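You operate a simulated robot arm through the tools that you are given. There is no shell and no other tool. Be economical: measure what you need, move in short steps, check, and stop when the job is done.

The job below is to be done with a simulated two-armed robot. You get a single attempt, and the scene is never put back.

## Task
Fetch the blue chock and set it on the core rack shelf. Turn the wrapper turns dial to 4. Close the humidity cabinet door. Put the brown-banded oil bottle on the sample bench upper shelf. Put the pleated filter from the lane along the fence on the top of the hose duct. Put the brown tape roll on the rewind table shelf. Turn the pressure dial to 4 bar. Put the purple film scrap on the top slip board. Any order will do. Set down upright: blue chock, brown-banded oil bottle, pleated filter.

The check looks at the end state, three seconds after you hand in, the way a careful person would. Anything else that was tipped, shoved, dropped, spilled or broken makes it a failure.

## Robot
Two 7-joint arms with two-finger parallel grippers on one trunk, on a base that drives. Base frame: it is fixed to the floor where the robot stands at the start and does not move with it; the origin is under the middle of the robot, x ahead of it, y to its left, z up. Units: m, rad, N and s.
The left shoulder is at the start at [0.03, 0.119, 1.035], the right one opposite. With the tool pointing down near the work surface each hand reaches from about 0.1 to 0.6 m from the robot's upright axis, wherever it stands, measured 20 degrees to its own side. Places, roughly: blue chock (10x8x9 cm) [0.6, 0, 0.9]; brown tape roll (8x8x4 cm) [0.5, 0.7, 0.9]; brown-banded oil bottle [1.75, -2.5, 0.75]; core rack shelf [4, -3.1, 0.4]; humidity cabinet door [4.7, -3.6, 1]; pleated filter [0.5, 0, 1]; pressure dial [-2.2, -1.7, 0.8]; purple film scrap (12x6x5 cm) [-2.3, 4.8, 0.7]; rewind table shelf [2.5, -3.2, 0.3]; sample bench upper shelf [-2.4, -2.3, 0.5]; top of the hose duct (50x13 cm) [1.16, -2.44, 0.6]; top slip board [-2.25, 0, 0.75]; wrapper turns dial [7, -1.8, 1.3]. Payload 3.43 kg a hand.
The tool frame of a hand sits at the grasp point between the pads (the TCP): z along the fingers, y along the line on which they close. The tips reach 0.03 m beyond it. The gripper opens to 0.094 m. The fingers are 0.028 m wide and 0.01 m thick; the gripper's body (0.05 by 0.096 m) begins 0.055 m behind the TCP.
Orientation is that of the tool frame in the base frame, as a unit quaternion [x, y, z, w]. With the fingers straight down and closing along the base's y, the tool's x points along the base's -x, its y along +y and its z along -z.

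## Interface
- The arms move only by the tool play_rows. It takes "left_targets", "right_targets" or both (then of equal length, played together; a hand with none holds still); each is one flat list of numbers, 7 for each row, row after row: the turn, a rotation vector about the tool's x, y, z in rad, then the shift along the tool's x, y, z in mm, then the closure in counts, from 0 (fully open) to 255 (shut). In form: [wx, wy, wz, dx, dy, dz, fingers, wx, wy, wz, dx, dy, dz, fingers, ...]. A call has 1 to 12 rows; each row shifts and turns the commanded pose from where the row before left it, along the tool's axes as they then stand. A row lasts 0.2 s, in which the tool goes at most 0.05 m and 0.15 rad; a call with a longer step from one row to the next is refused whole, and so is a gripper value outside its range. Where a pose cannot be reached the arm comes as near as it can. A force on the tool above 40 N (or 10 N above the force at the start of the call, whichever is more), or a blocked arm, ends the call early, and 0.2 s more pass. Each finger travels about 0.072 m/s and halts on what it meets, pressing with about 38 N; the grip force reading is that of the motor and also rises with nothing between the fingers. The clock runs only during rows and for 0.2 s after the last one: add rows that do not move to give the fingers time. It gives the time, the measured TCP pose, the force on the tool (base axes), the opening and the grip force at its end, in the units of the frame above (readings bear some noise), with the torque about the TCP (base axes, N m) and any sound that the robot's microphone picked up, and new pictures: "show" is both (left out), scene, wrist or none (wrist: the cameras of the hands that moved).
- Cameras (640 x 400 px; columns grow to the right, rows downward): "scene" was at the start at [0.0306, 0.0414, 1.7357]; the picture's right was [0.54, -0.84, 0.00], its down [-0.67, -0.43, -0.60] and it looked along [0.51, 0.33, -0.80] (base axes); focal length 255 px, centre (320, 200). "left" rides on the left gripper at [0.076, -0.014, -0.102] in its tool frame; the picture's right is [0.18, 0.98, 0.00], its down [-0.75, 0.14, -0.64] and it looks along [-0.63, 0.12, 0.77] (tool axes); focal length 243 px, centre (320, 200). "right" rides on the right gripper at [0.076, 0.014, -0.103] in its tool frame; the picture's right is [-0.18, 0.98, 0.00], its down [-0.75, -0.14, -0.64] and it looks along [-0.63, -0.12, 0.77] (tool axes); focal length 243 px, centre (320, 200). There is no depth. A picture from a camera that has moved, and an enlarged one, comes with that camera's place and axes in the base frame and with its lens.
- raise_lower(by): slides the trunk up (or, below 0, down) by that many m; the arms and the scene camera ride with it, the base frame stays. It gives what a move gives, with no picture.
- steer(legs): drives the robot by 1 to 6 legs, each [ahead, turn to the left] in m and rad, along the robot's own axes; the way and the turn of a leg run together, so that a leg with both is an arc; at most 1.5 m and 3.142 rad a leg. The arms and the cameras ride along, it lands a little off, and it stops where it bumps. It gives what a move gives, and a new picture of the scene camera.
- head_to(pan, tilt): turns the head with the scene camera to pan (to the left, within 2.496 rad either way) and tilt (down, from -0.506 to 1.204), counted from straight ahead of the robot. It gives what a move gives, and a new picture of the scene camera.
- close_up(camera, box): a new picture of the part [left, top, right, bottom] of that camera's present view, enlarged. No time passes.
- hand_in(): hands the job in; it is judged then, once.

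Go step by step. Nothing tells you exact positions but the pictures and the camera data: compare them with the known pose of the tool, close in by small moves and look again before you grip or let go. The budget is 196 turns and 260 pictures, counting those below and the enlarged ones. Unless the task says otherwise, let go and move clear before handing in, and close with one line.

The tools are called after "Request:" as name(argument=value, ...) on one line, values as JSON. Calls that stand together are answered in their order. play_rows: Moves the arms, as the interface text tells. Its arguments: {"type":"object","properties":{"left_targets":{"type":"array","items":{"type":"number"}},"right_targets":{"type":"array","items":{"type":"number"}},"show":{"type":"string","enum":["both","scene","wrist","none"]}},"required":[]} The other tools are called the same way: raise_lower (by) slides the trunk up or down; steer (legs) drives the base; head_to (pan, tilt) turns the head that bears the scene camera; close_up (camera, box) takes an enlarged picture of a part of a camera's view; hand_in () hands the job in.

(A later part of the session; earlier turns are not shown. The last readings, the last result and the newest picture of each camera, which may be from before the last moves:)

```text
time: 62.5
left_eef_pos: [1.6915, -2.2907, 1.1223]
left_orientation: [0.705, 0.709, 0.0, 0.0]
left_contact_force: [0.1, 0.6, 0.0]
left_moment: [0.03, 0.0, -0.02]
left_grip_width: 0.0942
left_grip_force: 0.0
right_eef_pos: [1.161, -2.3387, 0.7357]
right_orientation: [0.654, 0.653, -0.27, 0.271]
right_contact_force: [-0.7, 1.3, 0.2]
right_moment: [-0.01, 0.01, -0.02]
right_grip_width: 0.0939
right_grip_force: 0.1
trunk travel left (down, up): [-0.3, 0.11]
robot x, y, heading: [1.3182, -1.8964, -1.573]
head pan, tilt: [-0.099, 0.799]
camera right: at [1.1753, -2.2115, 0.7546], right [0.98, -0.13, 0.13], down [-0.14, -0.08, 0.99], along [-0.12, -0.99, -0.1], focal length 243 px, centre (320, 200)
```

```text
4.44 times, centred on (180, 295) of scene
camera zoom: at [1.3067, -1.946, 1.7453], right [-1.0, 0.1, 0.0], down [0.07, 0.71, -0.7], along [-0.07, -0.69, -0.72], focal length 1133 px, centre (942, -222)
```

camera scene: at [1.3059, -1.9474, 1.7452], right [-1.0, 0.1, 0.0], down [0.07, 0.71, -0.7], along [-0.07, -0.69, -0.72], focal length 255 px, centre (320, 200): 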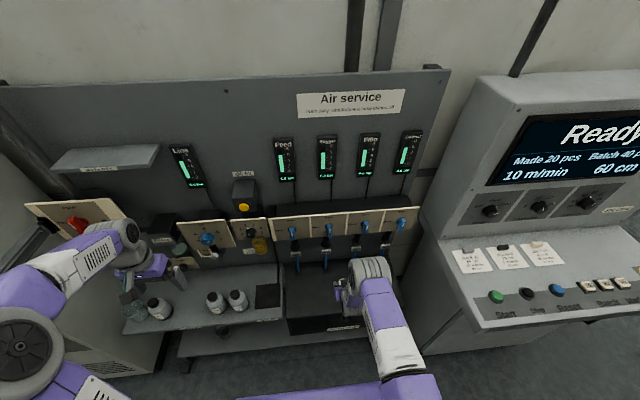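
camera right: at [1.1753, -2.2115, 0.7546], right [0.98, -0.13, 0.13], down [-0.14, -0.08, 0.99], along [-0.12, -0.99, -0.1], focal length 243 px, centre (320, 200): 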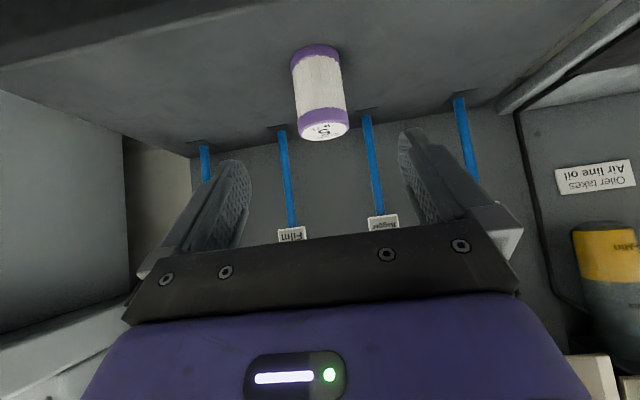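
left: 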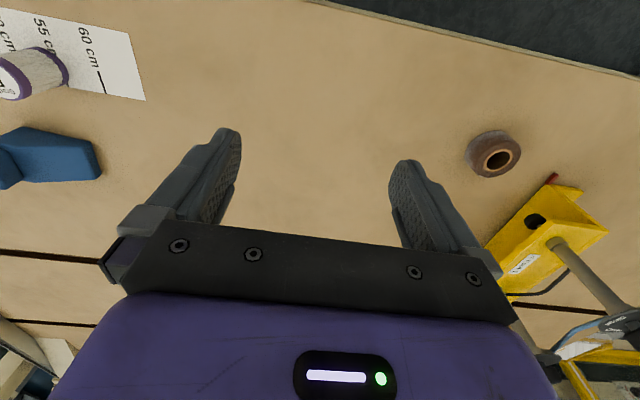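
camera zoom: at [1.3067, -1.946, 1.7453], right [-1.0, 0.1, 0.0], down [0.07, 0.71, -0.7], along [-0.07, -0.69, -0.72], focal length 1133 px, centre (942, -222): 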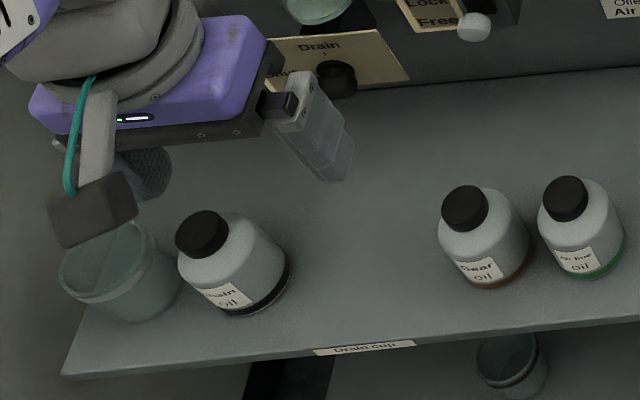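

The middle bottle (Gear Oil) has the brown band, at about [1.70, −2.42]. I bring the left hand down in front of it, tilted, and look.

Request:
play_rows(left_targets=[0, 0, 0, 5, 1, 40, 0, 0, 0, 0, 5, 1, 40, 0, 0, 0, 0, 5, 1, 40, 0, 0, 0, 0, 5, 1, 40, 0, 0, 0, 0, 5, 1, 40, 0, 0, 0, 0, 5, 1, 40, 0, 0, 0, 0, 5, 1, 40, 0, 0, 0, 0, 5, 1, 40, 0], show="none")

Request:
play_rows(left_targets=[0, -0.137, 0, 0, 0, 0, 0, 0, -0.137, 0, 0, 0, 0, 0, 0, -0.137, 0, 0, 0, 0, 0, 0, -0.137, 0, 0, 0, 0, 0, 0, -0.137, 0, 0, 0, 0, 0, 0, -0.137, 0, 0, 0, 0, 0, 0, -0.137, 0, 0, 0, 0, 0], show="both")

```text
time: 64.3
left_eef_pos: [1.6988, -2.2516, 0.8015]
left_orientation: [0.705, 0.709, -0.001, 0.0]
left_contact_force: [1.1, -0.1, -0.2]
left_moment: [0.0, 0.0, 0.0]
left_grip_width: 0.0942
left_grip_force: 0.1
right_eef_pos: [1.1617, -2.3408, 0.7348]
right_orientation: [0.654, 0.653, -0.269, 0.271]
right_contact_force: [0.0, -0.5, -0.2]
right_moment: [0.01, -0.01, 0.05]
right_grip_width: 0.094
right_grip_force: 0.1
trunk travel left (down, up): [-0.3, 0.11]
robot x, y, heading: [1.3141, -1.8974, -1.572]
head pan, tilt: [-0.099, 0.799]
```

```text
time: 65.9
left_eef_pos: [1.6985, -2.2512, 0.8026]
left_orientation: [0.625, 0.629, -0.326, 0.328]
left_contact_force: [1.0, -0.1, -0.6]
left_moment: [0.01, -0.02, -0.01]
left_grip_width: 0.0939
left_grip_force: 0.0
right_eef_pos: [1.1608, -2.3392, 0.7352]
right_orientation: [0.654, 0.653, -0.269, 0.272]
right_contact_force: [-0.6, 0.6, 0.3]
right_moment: [0.0, 0.0, -0.01]
right_grip_width: 0.0938
right_grip_force: 0.1
trunk travel left (down, up): [-0.3, 0.11]
robot x, y, heading: [1.3199, -1.8972, -1.57]
head pan, tilt: [-0.099, 0.799]
camera scene: at [1.3071, -1.9464, 1.7452], right [-1.0, 0.1, 0.0], down [0.07, 0.71, -0.7], along [-0.07, -0.69, -0.72], focal length 255 px, centre (320, 200)
camera left: at [1.6833, -2.1239, 0.7985], right [0.98, 0.11, -0.15], down [0.14, 0.1, 0.99], along [0.12, -0.99, 0.08], focal length 243 px, centre (320, 200)
```

scene: 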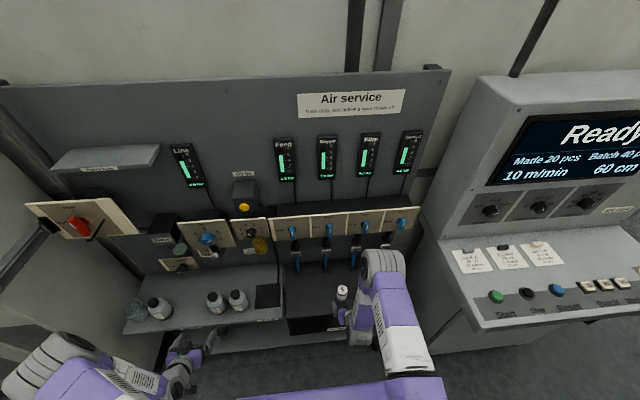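
left: 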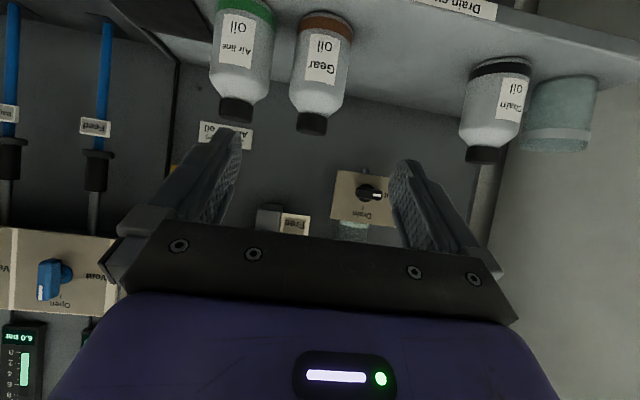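

The bottle spans x≈1.663–1.734 with only 2 cm to its green neighbour. I narrow the fingers a bit and advance partway.

Request:
play_rows(left_targets=[0, 0, 0, 1, 1, 35, 38, 0, 0, 0, 2, 0, 35, 38, 0, 0, 0, 2, 0, 35, 38], show="wrist")

```text
time: 66.7
left_eef_pos: [1.7009, -2.3352, 0.7368]
left_orientation: [0.626, 0.629, -0.326, 0.327]
left_contact_force: [-0.8, -1.0, -0.7]
left_moment: [0.0, -0.04, 0.0]
left_grip_width: 0.08
left_grip_force: 0.1
right_eef_pos: [1.1611, -2.3401, 0.7341]
right_orientation: [0.655, 0.652, -0.27, 0.27]
right_contact_force: [-0.7, 0.3, -0.3]
right_moment: [0.02, 0.01, 0.0]
right_grip_width: 0.0943
right_grip_force: 0.0
trunk travel left (down, up): [-0.3, 0.11]
robot x, y, heading: [1.3171, -1.8998, -1.573]
head pan, tilt: [-0.099, 0.799]
camera left: at [1.6857, -2.2072, 0.7339], right [0.98, 0.11, -0.15], down [0.14, 0.09, 0.99], along [0.12, -0.99, 0.08], focal length 243 px, centre (320, 200)
```

left: 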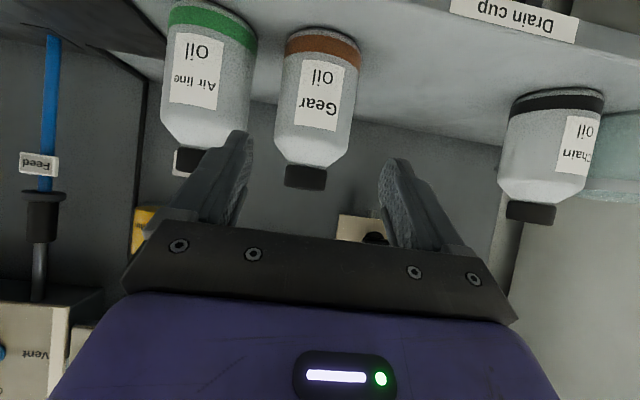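

Centered within a couple mm. I advance the rest and close.

Request:
play_rows(left_targets=[0, 0, 0, 0, -1, 28, 38, 0, 0, 0, 0, 0, 28, 38, 0, 0, 0, 0, 0, 28, 38, 0, 0, 0, 1, 0, 27, 38], show="wrist")

```text
time: 67.7
left_eef_pos: [1.6991, -2.4244, 0.6718]
left_orientation: [0.626, 0.629, -0.325, 0.327]
left_contact_force: [-0.9, -0.5, 0.8]
left_moment: [0.0, -0.03, 0.01]
left_grip_width: 0.0799
left_grip_force: 0.1
right_eef_pos: [1.1613, -2.34, 0.7342]
right_orientation: [0.654, 0.653, -0.271, 0.27]
right_contact_force: [1.0, -0.3, -0.3]
right_moment: [0.02, -0.02, 0.01]
right_grip_width: 0.094
right_grip_force: 0.1
trunk travel left (down, up): [-0.3, 0.11]
robot x, y, heading: [1.3172, -1.897, -1.569]
head pan, tilt: [-0.099, 0.799]
camera left: at [1.6842, -2.2976, 0.6699], right [0.98, 0.11, -0.15], down [0.14, 0.09, 0.99], along [0.12, -0.99, 0.08], focal length 243 px, centre (320, 200)
```

left: 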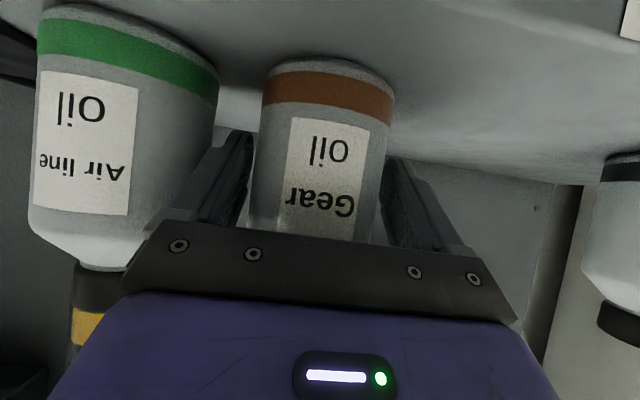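

Fingers are around the bottle with clearance. I close, lift straight up and pull back.

Request:
play_rows(left_targets=[0, 0, 0, 0, 0, 0, 150, 0, 0, 0, 0, 0, 0, 150, 0, 0, 0, 0, 0, 0, 150, 0, 0, 0, -8.2, 0, -5.7, 150, 0, 0, 0, -27.3, 0, -19, 150, 0, 0, 0, -27.3, 0, -19, 150, 0, 0, 0, -27.3, 0, -19, 150, 0, 0, 0, -27.3, 0, -19, 150, 0, 0, 0, 20, 0, -30, 150, 0, 0, 0, 20, 0, -30, 150, 0, 0, 0, 20, 0, -30, 150, 0, 0, 0, 20, 0, -30, 150], show="both")

```text
time: 70.3
left_eef_pos: [1.6994, -2.2794, 0.8213]
left_orientation: [0.625, 0.629, -0.325, 0.328]
left_contact_force: [0.5, 0.0, -2.4]
left_moment: [0.0, 0.02, 0.01]
left_grip_width: 0.0693
left_grip_force: 38.0
right_eef_pos: [1.1611, -2.3392, 0.7349]
right_orientation: [0.654, 0.653, -0.27, 0.271]
right_contact_force: [-0.2, -0.6, 0.7]
right_moment: [0.01, -0.02, 0.01]
right_grip_width: 0.094
right_grip_force: 0.0
trunk travel left (down, up): [-0.3, 0.11]
robot x, y, heading: [1.3179, -1.8989, -1.572]
head pan, tilt: [-0.099, 0.799]
camera scene: at [1.307, -1.9461, 1.7453], right [-1.0, 0.1, 0.0], down [0.07, 0.71, -0.7], along [-0.07, -0.69, -0.72], focal length 255 px, centre (320, 200)
camera left: at [1.6835, -2.1518, 0.8164], right [0.98, 0.11, -0.15], down [0.14, 0.09, 0.99], along [0.12, -0.99, 0.08], focal length 243 px, centre (320, 200)
```

scene: 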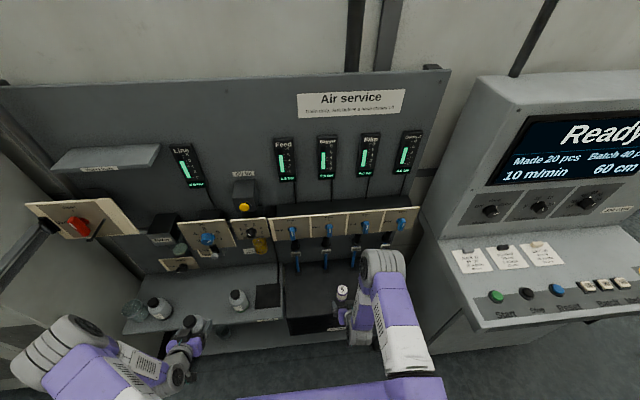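
left: 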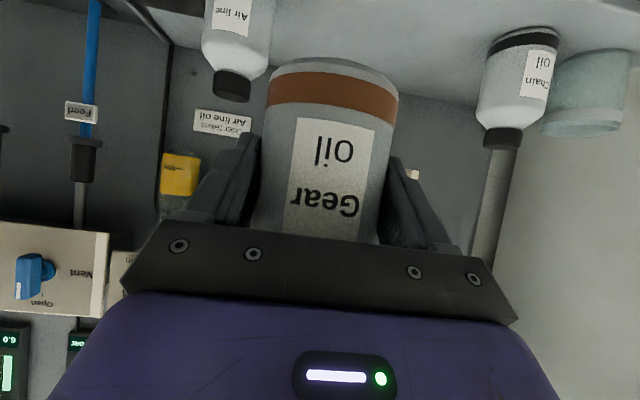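

Bottle secured. I raise both hands and drive toward the sample bench at the far wall.

Request:
play_rows(left_targets=[0, 0, 0, -32, 0, -23, 150, 0, 0, 0, -32, 0, -23, 150, 0, 0, 0, -32, 0, -23, 150, 0, 0, 0, -32, 0, -23, 150], right_targets=[0, 0, 0, -28, 0, -33, 0, 0, 0, 0, -28, 0, -33, 0, 0, 0, 0, -28, 0, -33, 0, 0, 0, 0, -28, 0, -33, 0], show="none")

Request:
steer(legs=[[-0.35, 0], [0, -1.571], [1.5, 0], [1.4, 0]])

Request:
head_to(pan=0.3, tilt=0.6)

```text
time: 71.3
left_eef_pos: [1.6976, -2.2766, 0.9771]
left_orientation: [0.627, 0.628, -0.326, 0.326]
left_contact_force: [1.0, 0.1, -2.0]
left_moment: [0.0, 0.0, 0.01]
left_grip_width: 0.0696
left_grip_force: 38.2
right_eef_pos: [1.1615, -2.3251, 0.9102]
right_orientation: [0.654, 0.653, -0.27, 0.27]
right_contact_force: [0.1, 0.5, -0.5]
right_moment: [-0.05, 0.01, -0.01]
right_grip_width: 0.0941
right_grip_force: 0.1
trunk travel left (down, up): [-0.3, 0.11]
robot x, y, heading: [1.316, -1.8988, -1.573]
head pan, tilt: [-0.099, 0.799]
```

```text
time: 91.0
left_eef_pos: [-1.9738, -1.9324, 0.9773]
left_orientation: [0.888, 0.001, -0.46, 0.0]
left_contact_force: [0.4, -0.5, -2.2]
left_moment: [-0.01, -0.01, -0.03]
left_grip_width: 0.0695
left_grip_force: 37.7
right_eef_pos: [-2.0216, -1.3958, 0.9084]
right_orientation: [0.924, -0.001, -0.381, 0.0]
right_contact_force: [0.0, -0.1, -0.6]
right_moment: [0.01, -0.01, 0.0]
right_grip_width: 0.0937
right_grip_force: 0.1
trunk travel left (down, up): [-0.3, 0.11]
robot x, y, heading: [-1.5937, -1.5517, 3.144]
head pan, tilt: [-0.099, 0.799]
camera scene: at [-1.6466, -1.5416, 1.7452], right [0.1, 0.99, 0.0], down [0.71, -0.07, -0.7], along [-0.69, 0.07, -0.72], focal length 255 px, centre (320, 200)
```

scene: 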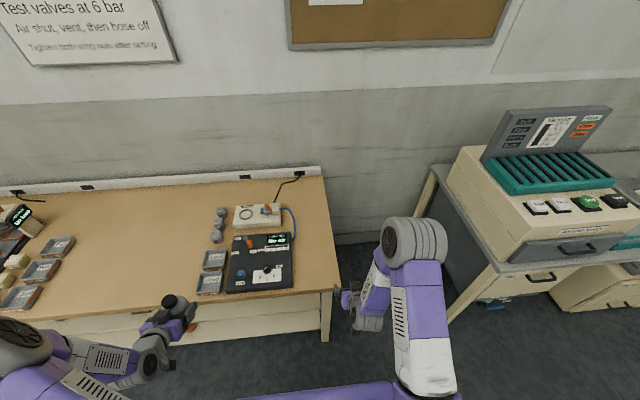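

```text
time: 91.9
left_eef_pos: [-1.9748, -1.933, 0.9756]
left_orientation: [0.887, 0.001, -0.461, 0.001]
left_contact_force: [-0.1, -0.2, -2.2]
left_moment: [0.0, -0.01, -0.02]
left_grip_width: 0.0695
left_grip_force: 38.5
right_eef_pos: [-2.0213, -1.3963, 0.908]
right_orientation: [0.924, -0.002, -0.383, 0.0]
right_contact_force: [-0.3, -0.2, -0.4]
right_moment: [-0.02, -0.02, 0.01]
right_grip_width: 0.094
right_grip_force: 0.2
trunk travel left (down, up): [-0.3, 0.11]
robot x, y, heading: [-1.5944, -1.5487, 3.138]
head pan, tilt: [0.3, 0.6]
camera scene: at [-1.6505, -1.5757, 1.762], right [-0.29, 0.96, 0.0], down [0.54, 0.17, -0.82], along [-0.79, -0.24, -0.57], focal length 255 px, centre (320, 200)
```

scene: 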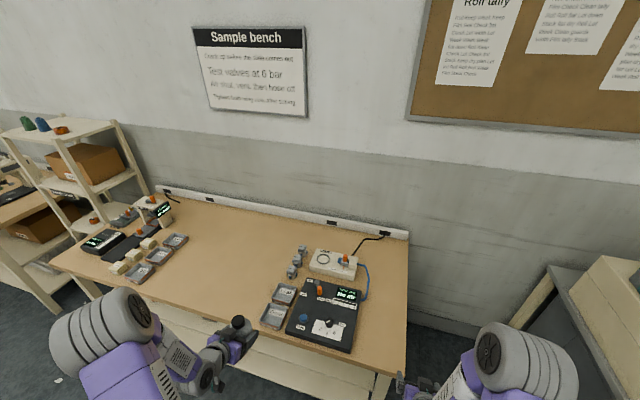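

This is the sample bench, with the pressure test unit at its right end. I shift back and sideways to view its upper shelf around y −2.3.

Request:
steer(legs=[[-0.6, 0], [0, 1.571], [0.55, 0], [0, -1.571]])

Request:
head_to(pan=0.1, tilt=0.75)

```text
time: 105.7
left_eef_pos: [-1.3746, -2.484, 0.9757]
left_orientation: [0.887, 0.003, -0.462, 0.001]
left_contact_force: [-0.2, -0.5, -2.2]
left_moment: [0.02, 0.0, 0.04]
left_grip_width: 0.0694
left_grip_force: 38.0
right_eef_pos: [-1.4252, -1.948, 0.9091]
right_orientation: [0.924, 0.001, -0.382, 0.001]
right_contact_force: [-0.1, -0.4, -1.1]
right_moment: [0.0, 0.02, -0.02]
right_grip_width: 0.094
right_grip_force: 0.2
trunk travel left (down, up): [-0.3, 0.11]
robot x, y, heading: [-0.9921, -2.1017, -3.139]
head pan, tilt: [0.3, 0.6]
camera scene: at [-1.052, -2.1256, 1.7621], right [-0.3, 0.95, 0.0], down [0.54, 0.17, -0.82], along [-0.79, -0.25, -0.57], focal length 255 px, centre (320, 200)
```

scene: 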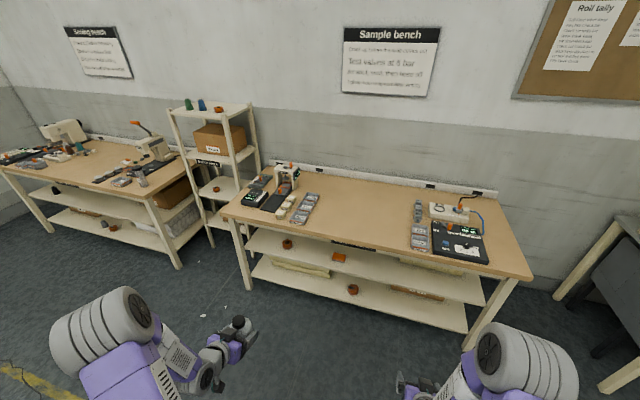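

```text
time: 106.4
left_eef_pos: [-1.3742, -2.4851, 0.9766]
left_orientation: [0.887, 0.004, -0.461, 0.002]
left_contact_force: [-0.1, -0.1, -2.3]
left_moment: [-0.01, 0.01, 0.02]
left_grip_width: 0.0692
left_grip_force: 38.1
right_eef_pos: [-1.4249, -1.9474, 0.9083]
right_orientation: [0.924, 0.002, -0.382, 0.001]
right_contact_force: [0.2, -0.6, -0.3]
right_moment: [0.01, -0.01, 0.02]
right_grip_width: 0.0938
right_grip_force: 0.0
trunk travel left (down, up): [-0.3, 0.11]
robot x, y, heading: [-0.9959, -2.1021, -3.137]
head pan, tilt: [0.099, 0.75]
camera scene: at [-1.05, -2.108, 1.7492], right [-0.1, 0.99, 0.0], down [0.68, 0.07, -0.73], along [-0.73, -0.08, -0.68], focal length 255 px, centre (320, 200)
```

scene: 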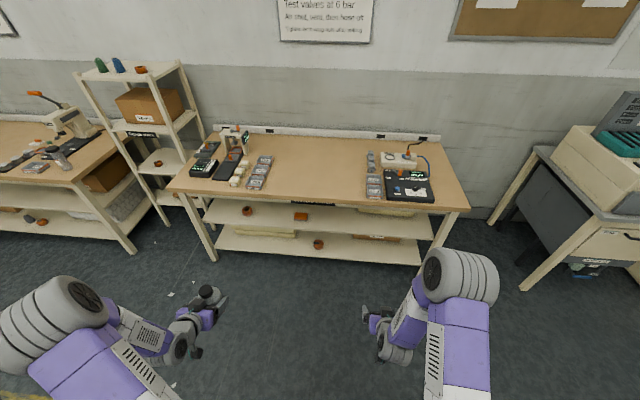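

Request:
close_up(camera="scene", box=[180, 170, 480, 270])

```text
2.13 times, centred on (330, 220) of scene
camera zoom: at [-1.05, -2.108, 1.7492], right [-0.1, 0.99, 0.0], down [0.68, 0.07, -0.73], along [-0.73, -0.08, -0.68], focal length 544 px, centre (299, 157)
```

zoom: 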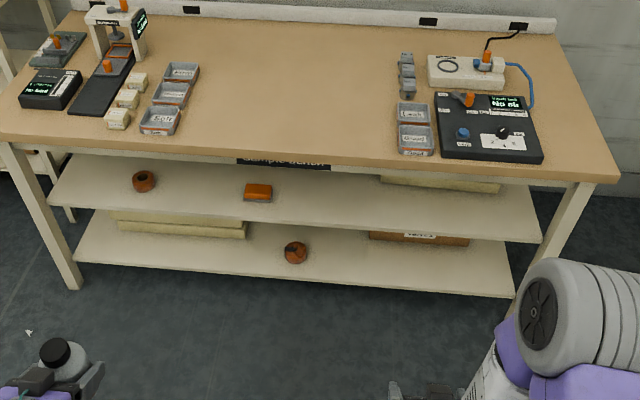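

The upper shelf (z≈0.5) has free room right of the orange block. I lower the trunk, raise the right hand out of the way, and shift the left hand inwards.

Request:
raise_lower(by=-0.3)

Request:
play_rows(left_targets=[0, 0, 0, 6, -43.6, 4, 150, 0, 0, 0, 6, -43.6, 4, 150, 0, 0, 0, 6, -43.6, 4, 150, 0, 0, 0, 6, -43.6, 4, 150, 0, 0, 0, 6, -43.6, 4, 150, 0, 0, 0, 6, -43.6, 4, 150, 0, 0, 0, 6, -43.6, 4, 150, 0, 0, 0, 0, 0, 0, 150], right_targets=[0, 0, 0, -30, 0, -30, 0, 0, 0, 0, -30, 0, -30, 0, 0, 0, 0, -30, 0, -30, 0, 0, 0, 0, -30, 0, -30, 0, 0, 0, 0, -30, 0, -30, 0, 0, 0, 0, -30, 0, -30, 0, 0, 0, 0, -30, 0, -30, 0, 0, 0, 0, -30, 0, -30, 0], show="scene")

```text
time: 109.4
left_eef_pos: [-1.3739, -2.4844, 0.6767]
left_orientation: [0.887, 0.004, -0.463, 0.002]
left_contact_force: [0.4, 0.6, -2.0]
left_moment: [-0.01, 0.0, -0.01]
left_grip_width: 0.0694
left_grip_force: 38.0
right_eef_pos: [-1.4251, -1.9479, 0.6086]
right_orientation: [0.924, 0.001, -0.383, 0.0]
right_contact_force: [-0.2, 0.0, -0.5]
right_moment: [0.04, 0.02, 0.03]
right_grip_width: 0.0939
right_grip_force: 0.0
trunk travel left (down, up): [0.0, 0.41]
robot x, y, heading: [-0.9946, -2.1004, -3.136]
head pan, tilt: [0.099, 0.75]
```

```text
time: 111.2
left_eef_pos: [-1.3977, -2.1882, 0.613]
left_orientation: [0.887, 0.004, -0.462, 0.003]
left_contact_force: [-0.6, -0.3, -1.9]
left_moment: [-0.01, 0.01, 0.03]
left_grip_width: 0.0692
left_grip_force: 37.9
left hand out of reach, approached as far as the arm can: row 2, 3, 4
right_eef_pos: [-1.4243, -1.9474, 0.9485]
right_orientation: [0.924, 0.001, -0.383, 0.001]
right_contact_force: [-0.4, 0.0, 0.3]
right_moment: [0.01, -0.02, -0.04]
right_grip_width: 0.0941
right_grip_force: 0.1
trunk travel left (down, up): [0.0, 0.41]
robot x, y, heading: [-0.9954, -2.0981, -3.14]
head pan, tilt: [0.099, 0.75]
camera scene: at [-1.0499, -2.1077, 1.4492], right [-0.1, 0.99, 0.0], down [0.68, 0.07, -0.73], along [-0.73, -0.08, -0.68], focal length 255 px, centre (320, 200)
```

scene: 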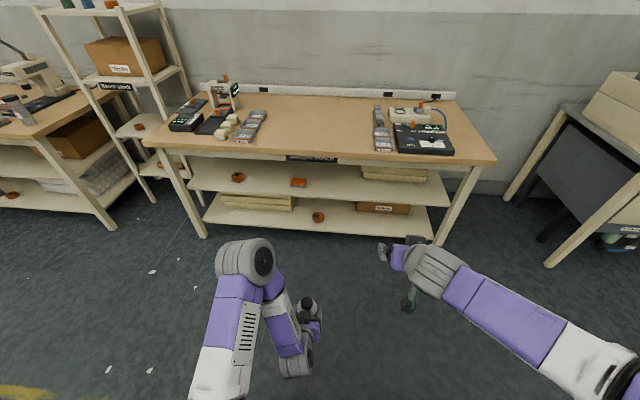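

I drive closer (hands still clear of the bench) and look under the top.

Request:
steer(legs=[[0.42, 0]])

Request:
head_to(pan=0.1, tilt=0.95)

Request:
close_up(camera="left", box=[0, 0, 640, 400])

```text
time: 113.8
left_eef_pos: [-1.8182, -2.1922, 0.6115]
left_orientation: [0.887, 0.006, -0.461, 0.003]
left_contact_force: [0.6, 1.3, -2.1]
left_moment: [0.01, 0.01, 0.01]
left_grip_width: 0.0694
left_grip_force: 37.6
right_eef_pos: [-1.8453, -1.9513, 0.9484]
right_orientation: [0.924, 0.003, -0.381, 0.002]
right_contact_force: [-0.7, -1.2, -0.5]
right_moment: [-0.04, 0.02, 0.0]
right_grip_width: 0.0939
right_grip_force: 0.1
trunk travel left (down, up): [0.0, 0.41]
robot x, y, heading: [-1.4173, -2.1024, -3.134]
head pan, tilt: [0.099, 0.75]
camera scene: at [-1.4702, -2.1107, 1.4492], right [-0.11, 0.99, 0.0], down [0.68, 0.07, -0.73], along [-0.73, -0.08, -0.68], focal length 255 px, centre (320, 200)
```

scene: 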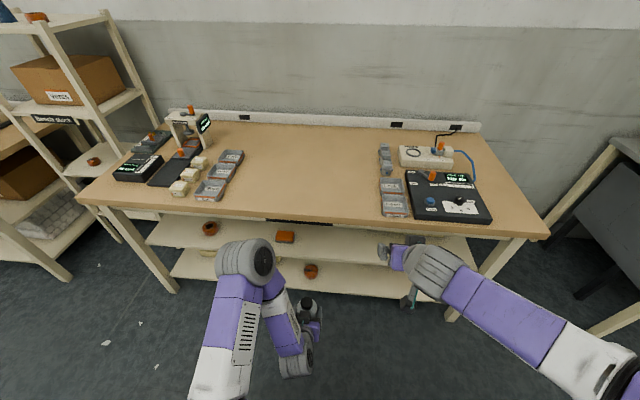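

```text
time: 114.6
left_eef_pos: [-1.8184, -2.1918, 0.6131]
left_orientation: [0.888, 0.005, -0.46, 0.003]
left_contact_force: [0.0, 0.0, -2.5]
left_moment: [-0.01, 0.01, -0.03]
left_grip_width: 0.0694
left_grip_force: 37.4
right_eef_pos: [-1.8456, -1.952, 0.9486]
right_orientation: [0.924, 0.003, -0.382, 0.003]
right_contact_force: [0.7, -0.9, -0.2]
right_moment: [-0.03, 0.0, 0.01]
right_grip_width: 0.094
right_grip_force: 0.2
trunk travel left (down, up): [0.0, 0.41]
robot x, y, heading: [-1.4161, -2.1069, -3.135]
head pan, tilt: [0.099, 0.949]
camera scene: at [-1.4598, -2.1096, 1.4337], right [-0.11, 0.99, 0.0], down [0.81, 0.09, -0.58], along [-0.58, -0.06, -0.81], focal length 255 px, centre (320, 200)
```

scene: 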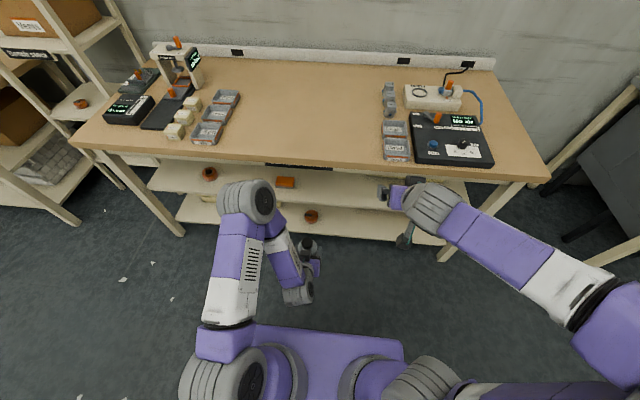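

```text
1.00 times, centred on (320, 200) of left (not enlarged: the box is as wide or as high as the picture)
camera zoom: at [-1.6913, -2.177, 0.6095], right [0.12, -0.98, -0.15], down [0.09, -0.14, 0.99], along [-0.99, -0.13, 0.08], focal length 243 px, centre (320, 200)
```

zoom: 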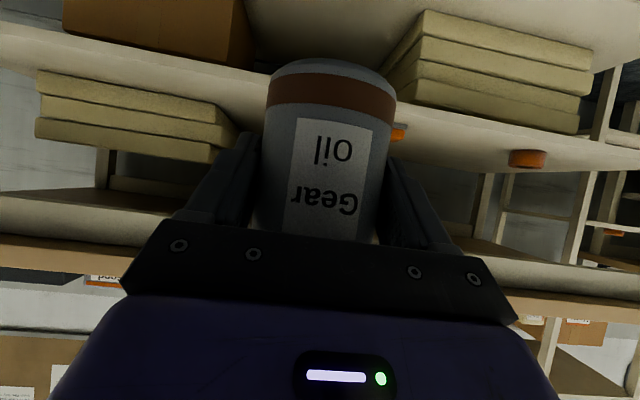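

Request:
close_up(camera="scene", box=[240, 140, 440, 260])

Request:
close_up(camera="left", box=[380, 60, 640, 340])

```text
3.20 times, centred on (340, 200) of scene
camera zoom: at [-1.4598, -2.1096, 1.4337], right [-0.11, 0.99, 0.0], down [0.81, 0.09, -0.58], along [-0.58, -0.06, -0.81], focal length 816 px, centre (256, 200)
```

zoom: 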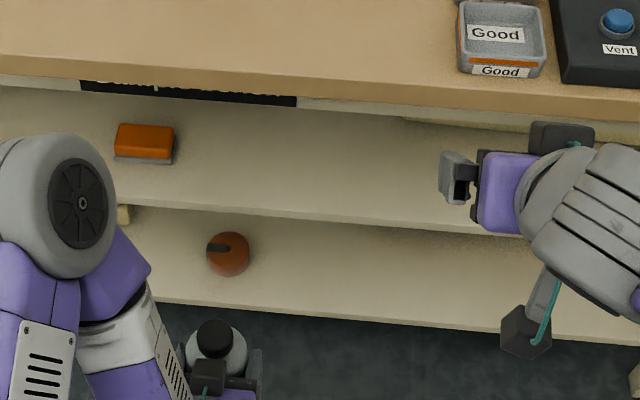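

```text
1.43 times, centred on (510, 200) of left
camera zoom: at [-1.6913, -2.177, 0.6095], right [0.12, -0.98, -0.15], down [0.09, -0.14, 0.99], along [-0.99, -0.13, 0.08], focal length 347 px, centre (49, 200)
```

zoom: 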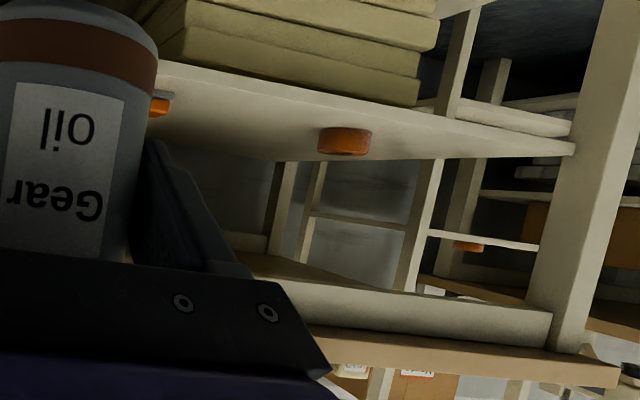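

Shelf edge ≈ x −2.115, z≈0.49, apron bottom ≈0.70. I set the bottle height for entry, then drive 0.2 m nearer.

Request:
play_rows(left_targets=[0, 0, 0, 22, 0, 15.5, 150, 0, 0, 0, 22, 0, 15.5, 150], show="none")

Request:
steer(legs=[[0.2, 0]])

Request:
close_up(camera="left", box=[0, 0, 640, 400])

```text
time: 115.2
left_eef_pos: [-1.8187, -2.192, 0.5588]
left_orientation: [0.887, 0.005, -0.462, 0.003]
left_contact_force: [0.3, -0.2, -2.6]
left_moment: [0.02, 0.0, -0.01]
left_grip_width: 0.0693
left_grip_force: 38.0
right_eef_pos: [-1.846, -1.952, 0.9471]
right_orientation: [0.924, 0.003, -0.382, 0.002]
right_contact_force: [-0.7, 0.1, -0.4]
right_moment: [0.02, -0.01, 0.03]
right_grip_width: 0.0938
right_grip_force: 0.1
trunk travel left (down, up): [0.0, 0.41]
robot x, y, heading: [-1.4171, -2.1058, -3.133]
head pan, tilt: [0.099, 0.949]
```

```text
time: 116.8
left_eef_pos: [-2.0149, -2.1949, 0.559]
left_orientation: [0.887, 0.006, -0.462, 0.003]
left_contact_force: [-0.6, -0.4, -2.6]
left_moment: [-0.03, -0.02, -0.01]
left_grip_width: 0.0694
left_grip_force: 38.3
right_eef_pos: [-2.0437, -1.9529, 0.9487]
right_orientation: [0.924, 0.002, -0.382, 0.002]
right_contact_force: [0.8, 0.6, -1.5]
right_moment: [-0.01, -0.03, 0.0]
right_grip_width: 0.094
right_grip_force: 0.1
trunk travel left (down, up): [0.0, 0.41]
robot x, y, heading: [-1.6122, -2.1046, -3.135]
head pan, tilt: [0.099, 0.949]
camera scene: at [-1.6569, -2.1113, 1.4336], right [-0.11, 0.99, 0.0], down [0.81, 0.09, -0.58], along [-0.58, -0.06, -0.81], focal length 255 px, centre (320, 200)
```

scene: 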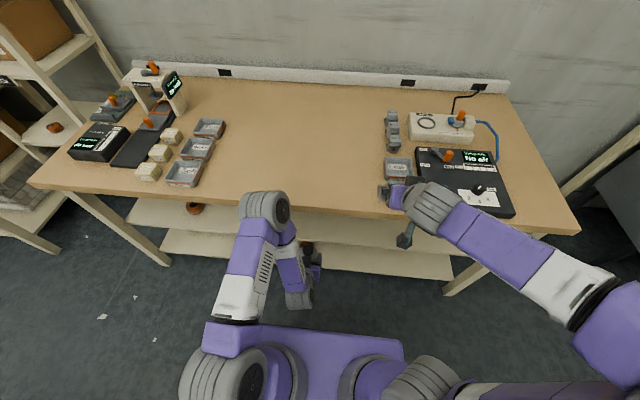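

```text
1.00 times, centred on (320, 200) of left (not enlarged: the box is as wide or as high as the picture)
camera zoom: at [-1.8883, -2.1787, 0.5552], right [0.12, -0.98, -0.15], down [0.09, -0.14, 0.99], along [-0.99, -0.13, 0.08], focal length 243 px, centre (320, 200)
```

zoom: 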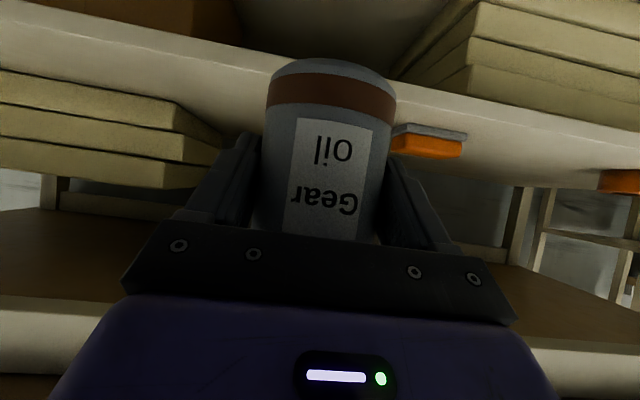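

Clear of the orange block by ~5 cm. I slide the bottle in over the shelf.

Request:
play_rows(left_targets=[0, 0, 0, -23.7, 0, 33.8, 150, 0, 0, 0, -23.7, 0, 33.8, 150, 0, 0, 0, -23.7, 0, 33.8, 150, 0, 0, 0, -23.7, 0, 33.8, 150], show="wrist")

```text
time: 117.8
left_eef_pos: [-2.1801, -2.1965, 0.5588]
left_orientation: [0.887, 0.005, -0.462, 0.002]
left_contact_force: [-0.4, -0.1, -2.7]
left_moment: [-0.01, 0.01, -0.01]
left_grip_width: 0.0694
left_grip_force: 37.9
right_eef_pos: [-2.0428, -1.9537, 0.9482]
right_orientation: [0.924, 0.003, -0.383, 0.002]
right_contact_force: [0.1, 0.1, 0.3]
right_moment: [-0.03, 0.02, 0.02]
right_grip_width: 0.0943
right_grip_force: 0.1
trunk travel left (down, up): [0.0, 0.41]
robot x, y, heading: [-1.6078, -2.1038, -3.134]
head pan, tilt: [0.099, 0.949]
camera left: at [-2.0536, -2.1809, 0.5552], right [0.12, -0.98, -0.15], down [0.09, -0.14, 0.99], along [-0.99, -0.13, 0.07], focal length 243 px, centre (320, 200)
```

left: 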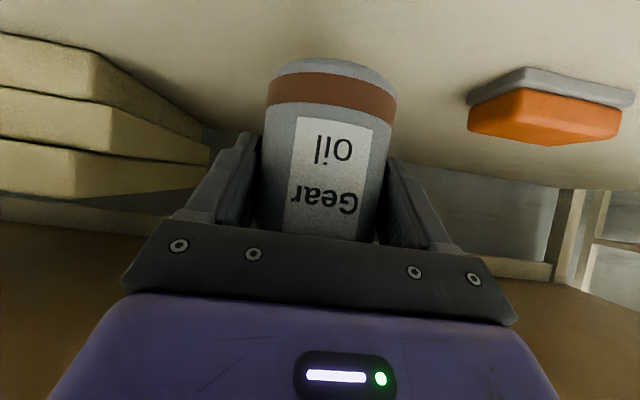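

I go 2 cm deeper and then lower in small steps until contact.

Request:
play_rows(left_targets=[0, 0, 0, -11.5, 0, 16.4, 150, 0, 0, 0, 16.4, 0, 11.5, 150, 0, 0, 0, 3.3, 0, 2.3, 150, 0, 0, 0, 2.5, 0, 1.7, 150], show="wrist")

Request:
play_rows(left_targets=[0, 0, 0, 2.5, 0, 1.7, 150, 0, 0, 0, 0, 0, 0, 150], show="none")

```text
time: 118.8
left_eef_pos: [-2.1991, -2.1968, 0.5315]
left_orientation: [0.887, 0.006, -0.461, 0.003]
left_contact_force: [0.3, 1.2, -1.8]
left_moment: [0.0, 0.03, 0.0]
left_grip_width: 0.0692
left_grip_force: 37.8
right_eef_pos: [-2.0425, -1.9542, 0.9486]
right_orientation: [0.924, 0.002, -0.382, 0.001]
right_contact_force: [0.9, -0.7, 0.1]
right_moment: [0.0, 0.0, 0.01]
right_grip_width: 0.0941
right_grip_force: 0.1
trunk travel left (down, up): [0.0, 0.41]
robot x, y, heading: [-1.61, -2.1054, -3.134]
head pan, tilt: [0.099, 0.949]
camera left: at [-2.0734, -2.1815, 0.5282], right [0.12, -0.98, -0.15], down [0.09, -0.14, 0.99], along [-0.99, -0.13, 0.08], focal length 243 px, centre (320, 200)
```

left: 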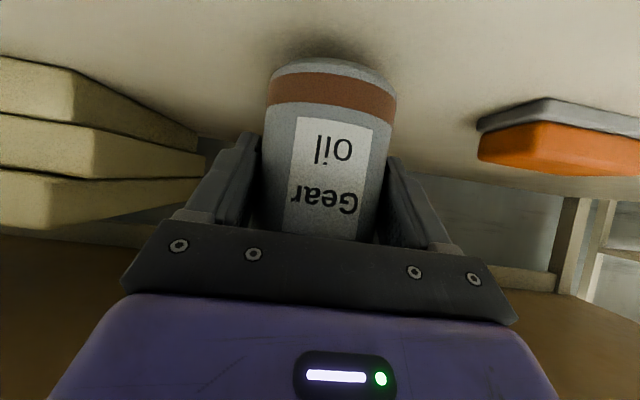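

```text
time: 119.3
left_eef_pos: [-2.2004, -2.1958, 0.5291]
left_orientation: [0.887, 0.004, -0.462, 0.002]
left_contact_force: [0.6, -0.3, -2.8]
left_moment: [-0.02, 0.02, -0.01]
left_grip_width: 0.0694
left_grip_force: 38.4
right_eef_pos: [-2.0429, -1.955, 0.9474]
right_orientation: [0.924, 0.003, -0.383, 0.002]
right_contact_force: [0.4, 0.5, 0.6]
right_moment: [-0.01, 0.01, -0.01]
right_grip_width: 0.094
right_grip_force: 0.0
trunk travel left (down, up): [0.0, 0.41]
robot x, y, heading: [-1.6111, -2.1048, -3.133]
head pan, tilt: [0.099, 0.949]
```

Request:
play_rows(left_targets=[0, 0, 0, 2.5, 0, 1.7, 150, 0, 0, 0, 2.5, 0, 1.7, 150], show="none")

Request:
play_rows(left_targets=[0, 0, 0, 2.5, 0, 1.7, 150, 0, 0, 0, 0, 0, 0, 150], show="wrist")

```text
time: 120.0
left_eef_pos: [-2.2005, -2.1955, 0.5215]
left_orientation: [0.887, 0.004, -0.461, 0.002]
left_contact_force: [-0.2, -0.3, -3.4]
left_moment: [-0.03, -0.01, 0.01]
left_grip_width: 0.0694
left_grip_force: 38.3
right_eef_pos: [-2.0418, -1.9534, 0.9468]
right_orientation: [0.924, 0.002, -0.382, 0.002]
right_contact_force: [-0.5, 0.2, 0.3]
right_moment: [0.0, -0.02, -0.01]
right_grip_width: 0.094
right_grip_force: 0.1
trunk travel left (down, up): [0.0, 0.41]
robot x, y, heading: [-1.6096, -2.1041, -3.134]
head pan, tilt: [0.099, 0.949]
```

```text
time: 120.5
left_eef_pos: [-2.1999, -2.1971, 0.5188]
left_orientation: [0.887, 0.005, -0.462, 0.003]
left_contact_force: [-0.2, -0.2, -2.8]
left_moment: [0.01, -0.02, 0.01]
left_grip_width: 0.0693
left_grip_force: 38.3
right_eef_pos: [-2.0416, -1.954, 0.9475]
right_orientation: [0.924, 0.003, -0.383, 0.002]
right_contact_force: [-0.5, 0.3, 0.5]
right_moment: [0.02, -0.01, 0.0]
right_grip_width: 0.094
right_grip_force: 0.0
trunk travel left (down, up): [0.0, 0.41]
robot x, y, heading: [-1.61, -2.1048, -3.136]
head pan, tilt: [0.099, 0.949]
camera left: at [-2.0732, -2.1812, 0.5158], right [0.12, -0.98, -0.15], down [0.09, -0.14, 0.99], along [-0.99, -0.13, 0.08], focal length 243 px, centre (320, 200)
```

left: 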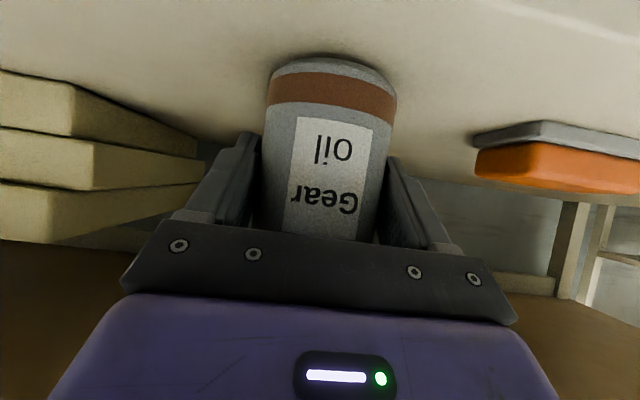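

Request:
play_rows(left_targets=[0, 0, 0, 2.0, 0, 1.4, 150, 0, 0, 0, 2.0, 0, 1.4, 150], show="none")

Request:
play_rows(left_targets=[0, 0, 0, 2.0, 0, 1.4, 150, 0, 0, 0, 0, 0, 0, 150], show="none")

Request:
play_rows(left_targets=[0, 0, 0, 2.0, 0, 1.4, 150, 0, 0, 0, 0, 0, 0, 150], show="wrist")

```text
time: 121.2
left_eef_pos: [-2.2004, -2.197, 0.5139]
left_orientation: [0.887, 0.006, -0.462, 0.003]
left_contact_force: [-0.1, 0.2, -2.6]
left_moment: [-0.03, 0.02, 0.01]
left_grip_width: 0.0697
left_grip_force: 37.7
right_eef_pos: [-2.0418, -1.9547, 0.9474]
right_orientation: [0.924, 0.003, -0.384, 0.002]
right_contact_force: [0.7, -0.2, -0.9]
right_moment: [-0.02, 0.0, 0.01]
right_grip_width: 0.0941
right_grip_force: 0.1
trunk travel left (down, up): [0.0, 0.41]
robot x, y, heading: [-1.6122, -2.1065, -3.131]
head pan, tilt: [0.099, 0.949]
```

```text
time: 121.8
left_eef_pos: [-2.2001, -2.1965, 0.5158]
left_orientation: [0.886, 0.005, -0.464, 0.003]
left_contact_force: [2.8, -1.1, 16.1]
left_moment: [-0.17, -0.57, 0.0]
left_grip_width: 0.0693
left_grip_force: 38.1
right_eef_pos: [-2.0418, -1.9539, 0.9478]
right_orientation: [0.924, 0.003, -0.382, 0.002]
right_contact_force: [0.1, 0.2, 0.0]
right_moment: [-0.01, -0.01, -0.02]
right_grip_width: 0.0938
right_grip_force: 0.0
trunk travel left (down, up): [0.0, 0.41]
robot x, y, heading: [-1.6128, -2.1041, -3.136]
head pan, tilt: [0.099, 0.949]
```

```text
time: 122.3
left_eef_pos: [-2.2009, -2.1965, 0.514]
left_orientation: [0.885, 0.007, -0.466, 0.004]
left_contact_force: [4.5, -3.3, 30.4]
left_moment: [0.01, -0.22, 0.0]
left_grip_width: 0.0692
left_grip_force: 38.0
right_eef_pos: [-2.0403, -1.9535, 0.9486]
right_orientation: [0.924, 0.003, -0.383, 0.003]
right_contact_force: [0.7, 1.2, 0.2]
right_moment: [-0.03, -0.02, 0.05]
right_grip_width: 0.0944
right_grip_force: 0.1
trunk travel left (down, up): [0.0, 0.41]
robot x, y, heading: [-1.612, -2.1049, -3.142]
head pan, tilt: [0.099, 0.949]
camera left: at [-2.0745, -2.1808, 0.5092], right [0.12, -0.98, -0.15], down [0.11, -0.14, 0.98], along [-0.99, -0.13, 0.09], focal length 243 px, centre (320, 200)
```

left: 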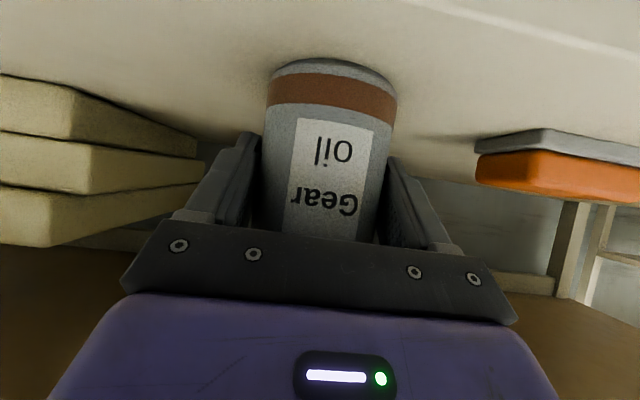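

Contact confirmed. I ease off, open, and withdraw horizontally.

Request:
play_rows(left_targets=[0, 0, 0, -2.4, 0, -1.7, 150, 0, 0, 0, 0, 0, 0, 100, 0, 0, 0, 0, 0, 0, 40, 0, 0, 0, 0, 0, 0, 35, 0, 0, 0, 0, 0, 0, 35, 0, 0, 0, 5.7, 0, -8.2, 35, 0, 0, 0, 17.2, 0, -24.6, 35, 0, 0, 0, 23, 0, -32.8, 35, 0, 0, 0, 23, 0, -32.8, 35, 0, 0, 0, 23, 0, -32.8, 35], show="wrist")

```text
time: 124.5
left_eef_pos: [-2.0383, -2.1942, 0.5134]
left_orientation: [0.887, 0.005, -0.462, 0.003]
left_contact_force: [0.9, 0.6, 0.6]
left_moment: [0.03, -0.02, 0.0]
left_grip_width: 0.0811
left_grip_force: 0.0
right_eef_pos: [-2.0428, -1.9539, 0.9483]
right_orientation: [0.924, 0.003, -0.383, 0.002]
right_contact_force: [-0.5, -0.2, 0.5]
right_moment: [-0.05, -0.01, 0.01]
right_grip_width: 0.0938
right_grip_force: 0.0
trunk travel left (down, up): [0.0, 0.41]
robot x, y, heading: [-1.6115, -2.1072, -3.128]
head pan, tilt: [0.099, 0.949]
camera left: at [-1.9124, -2.1786, 0.5098], right [0.12, -0.98, -0.15], down [0.1, -0.14, 0.99], along [-0.99, -0.13, 0.08], focal length 243 px, centre (320, 200)
```

left: 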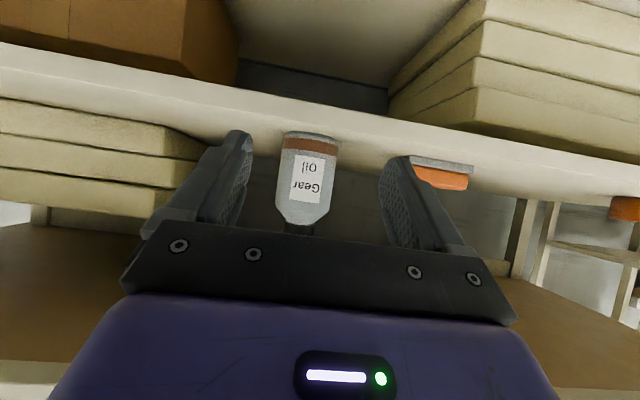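

The bottle stands on the upper shelf. Now I back off a bit, raise the trunk and inspect the pressure unit.

Request:
steer(legs=[[-0.4, 0]])

Request:
raise_lower(by=0.3)

Request:
steer(legs=[[0, -1.571], [0.3, 0], [0, 1.571]])

Request:
head_to(pan=0.0, tilt=0.8)

```text
time: 127.0
left_eef_pos: [-1.6395, -2.1914, 0.5125]
left_orientation: [0.887, 0.006, -0.462, 0.003]
left_contact_force: [0.2, 0.5, 0.2]
left_moment: [0.01, 0.01, 0.0]
left_grip_width: 0.0808
left_grip_force: 0.1
right_eef_pos: [-1.6434, -1.9516, 0.9476]
right_orientation: [0.924, 0.003, -0.383, 0.002]
right_contact_force: [-0.1, 0.0, 0.5]
right_moment: [-0.03, 0.0, 0.0]
right_grip_width: 0.094
right_grip_force: 0.1
trunk travel left (down, up): [0.0, 0.41]
robot x, y, heading: [-1.2124, -2.0979, -3.132]
head pan, tilt: [0.099, 0.949]
camera scene: at [-1.2569, -2.1074, 1.4337], right [-0.11, 0.99, 0.0], down [0.81, 0.09, -0.58], along [-0.58, -0.06, -0.81], focal length 255 px, centre (320, 200)
```

scene: 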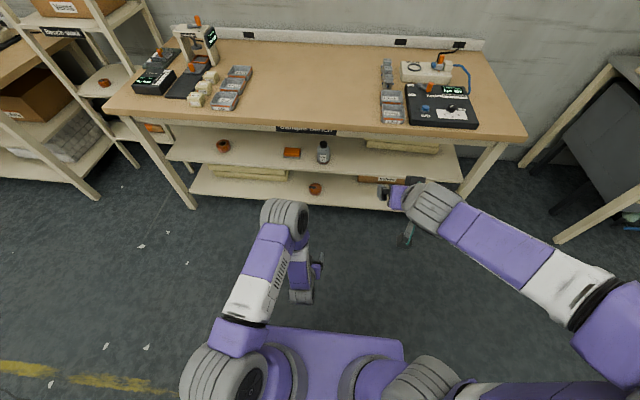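

```text
time: 130.0
left_eef_pos: [-1.6407, -2.1911, 0.8134]
left_orientation: [0.888, 0.007, -0.461, 0.004]
left_contact_force: [0.2, 0.0, -0.3]
left_moment: [-0.01, 0.01, -0.02]
left_grip_width: 0.0811
left_grip_force: 0.0
right_eef_pos: [-1.6437, -1.9511, 1.2471]
right_orientation: [0.924, 0.004, -0.383, 0.002]
right_contact_force: [0.4, -0.6, -0.3]
right_moment: [-0.01, 0.0, -0.01]
right_grip_width: 0.0941
right_grip_force: 0.0
trunk travel left (down, up): [-0.3, 0.11]
robot x, y, heading: [-1.2123, -2.1031, -3.131]
head pan, tilt: [0.099, 0.949]
```

```text
time: 139.7
left_eef_pos: [-1.6461, -1.8918, 0.8126]
left_orientation: [0.887, 0.007, -0.462, 0.003]
left_contact_force: [0.4, 0.1, 0.1]
left_moment: [-0.01, 0.02, -0.01]
left_grip_width: 0.0809
left_grip_force: 0.1
right_eef_pos: [-1.6495, -1.6517, 1.2476]
right_orientation: [0.924, 0.004, -0.383, 0.002]
right_contact_force: [-0.2, -0.5, 1.5]
right_moment: [-0.03, 0.0, 0.01]
right_grip_width: 0.0941
right_grip_force: 0.1
trunk travel left (down, up): [-0.3, 0.11]
robot x, y, heading: [-1.218, -1.8024, -3.126]
head pan, tilt: [0.099, 0.949]
camera scene: at [-1.2625, -1.8074, 1.7337], right [-0.11, 0.99, 0.0], down [0.81, 0.09, -0.58], along [-0.58, -0.07, -0.81], focal length 255 px, centre (320, 200)
```

scene: 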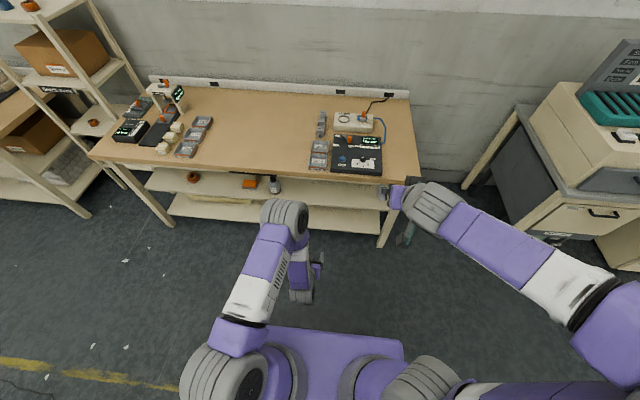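

```text
time: 140.4
left_eef_pos: [-1.6464, -1.8924, 0.813]
left_orientation: [0.887, 0.007, -0.461, 0.003]
left_contact_force: [0.0, -0.2, 0.0]
left_moment: [0.0, 0.01, 0.03]
left_grip_width: 0.0812
left_grip_force: 0.1
right_eef_pos: [-1.6484, -1.6519, 1.2481]
right_orientation: [0.924, 0.004, -0.382, 0.002]
right_contact_force: [0.7, -0.4, -1.5]
right_moment: [0.0, -0.01, 0.02]
right_grip_width: 0.094
right_grip_force: 0.2
trunk travel left (down, up): [-0.3, 0.11]
robot x, y, heading: [-1.2217, -1.8024, -3.128]
head pan, tilt: [0.0, 0.799]
camera scene: at [-1.2708, -1.8001, 1.7452], right [-0.01, 1.0, 0.0], down [0.72, 0.01, -0.7], along [-0.7, -0.01, -0.72], focal length 255 px, centre (320, 200)
```

scene: 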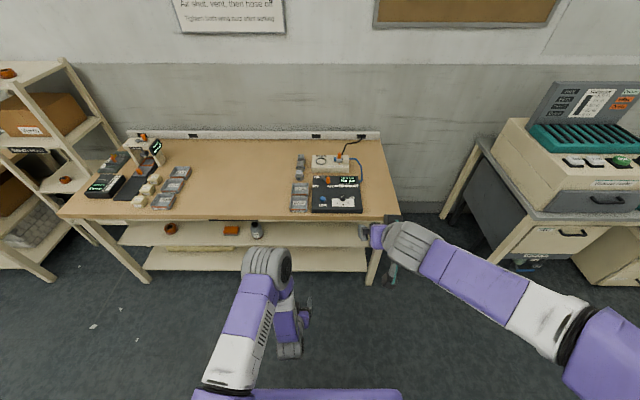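

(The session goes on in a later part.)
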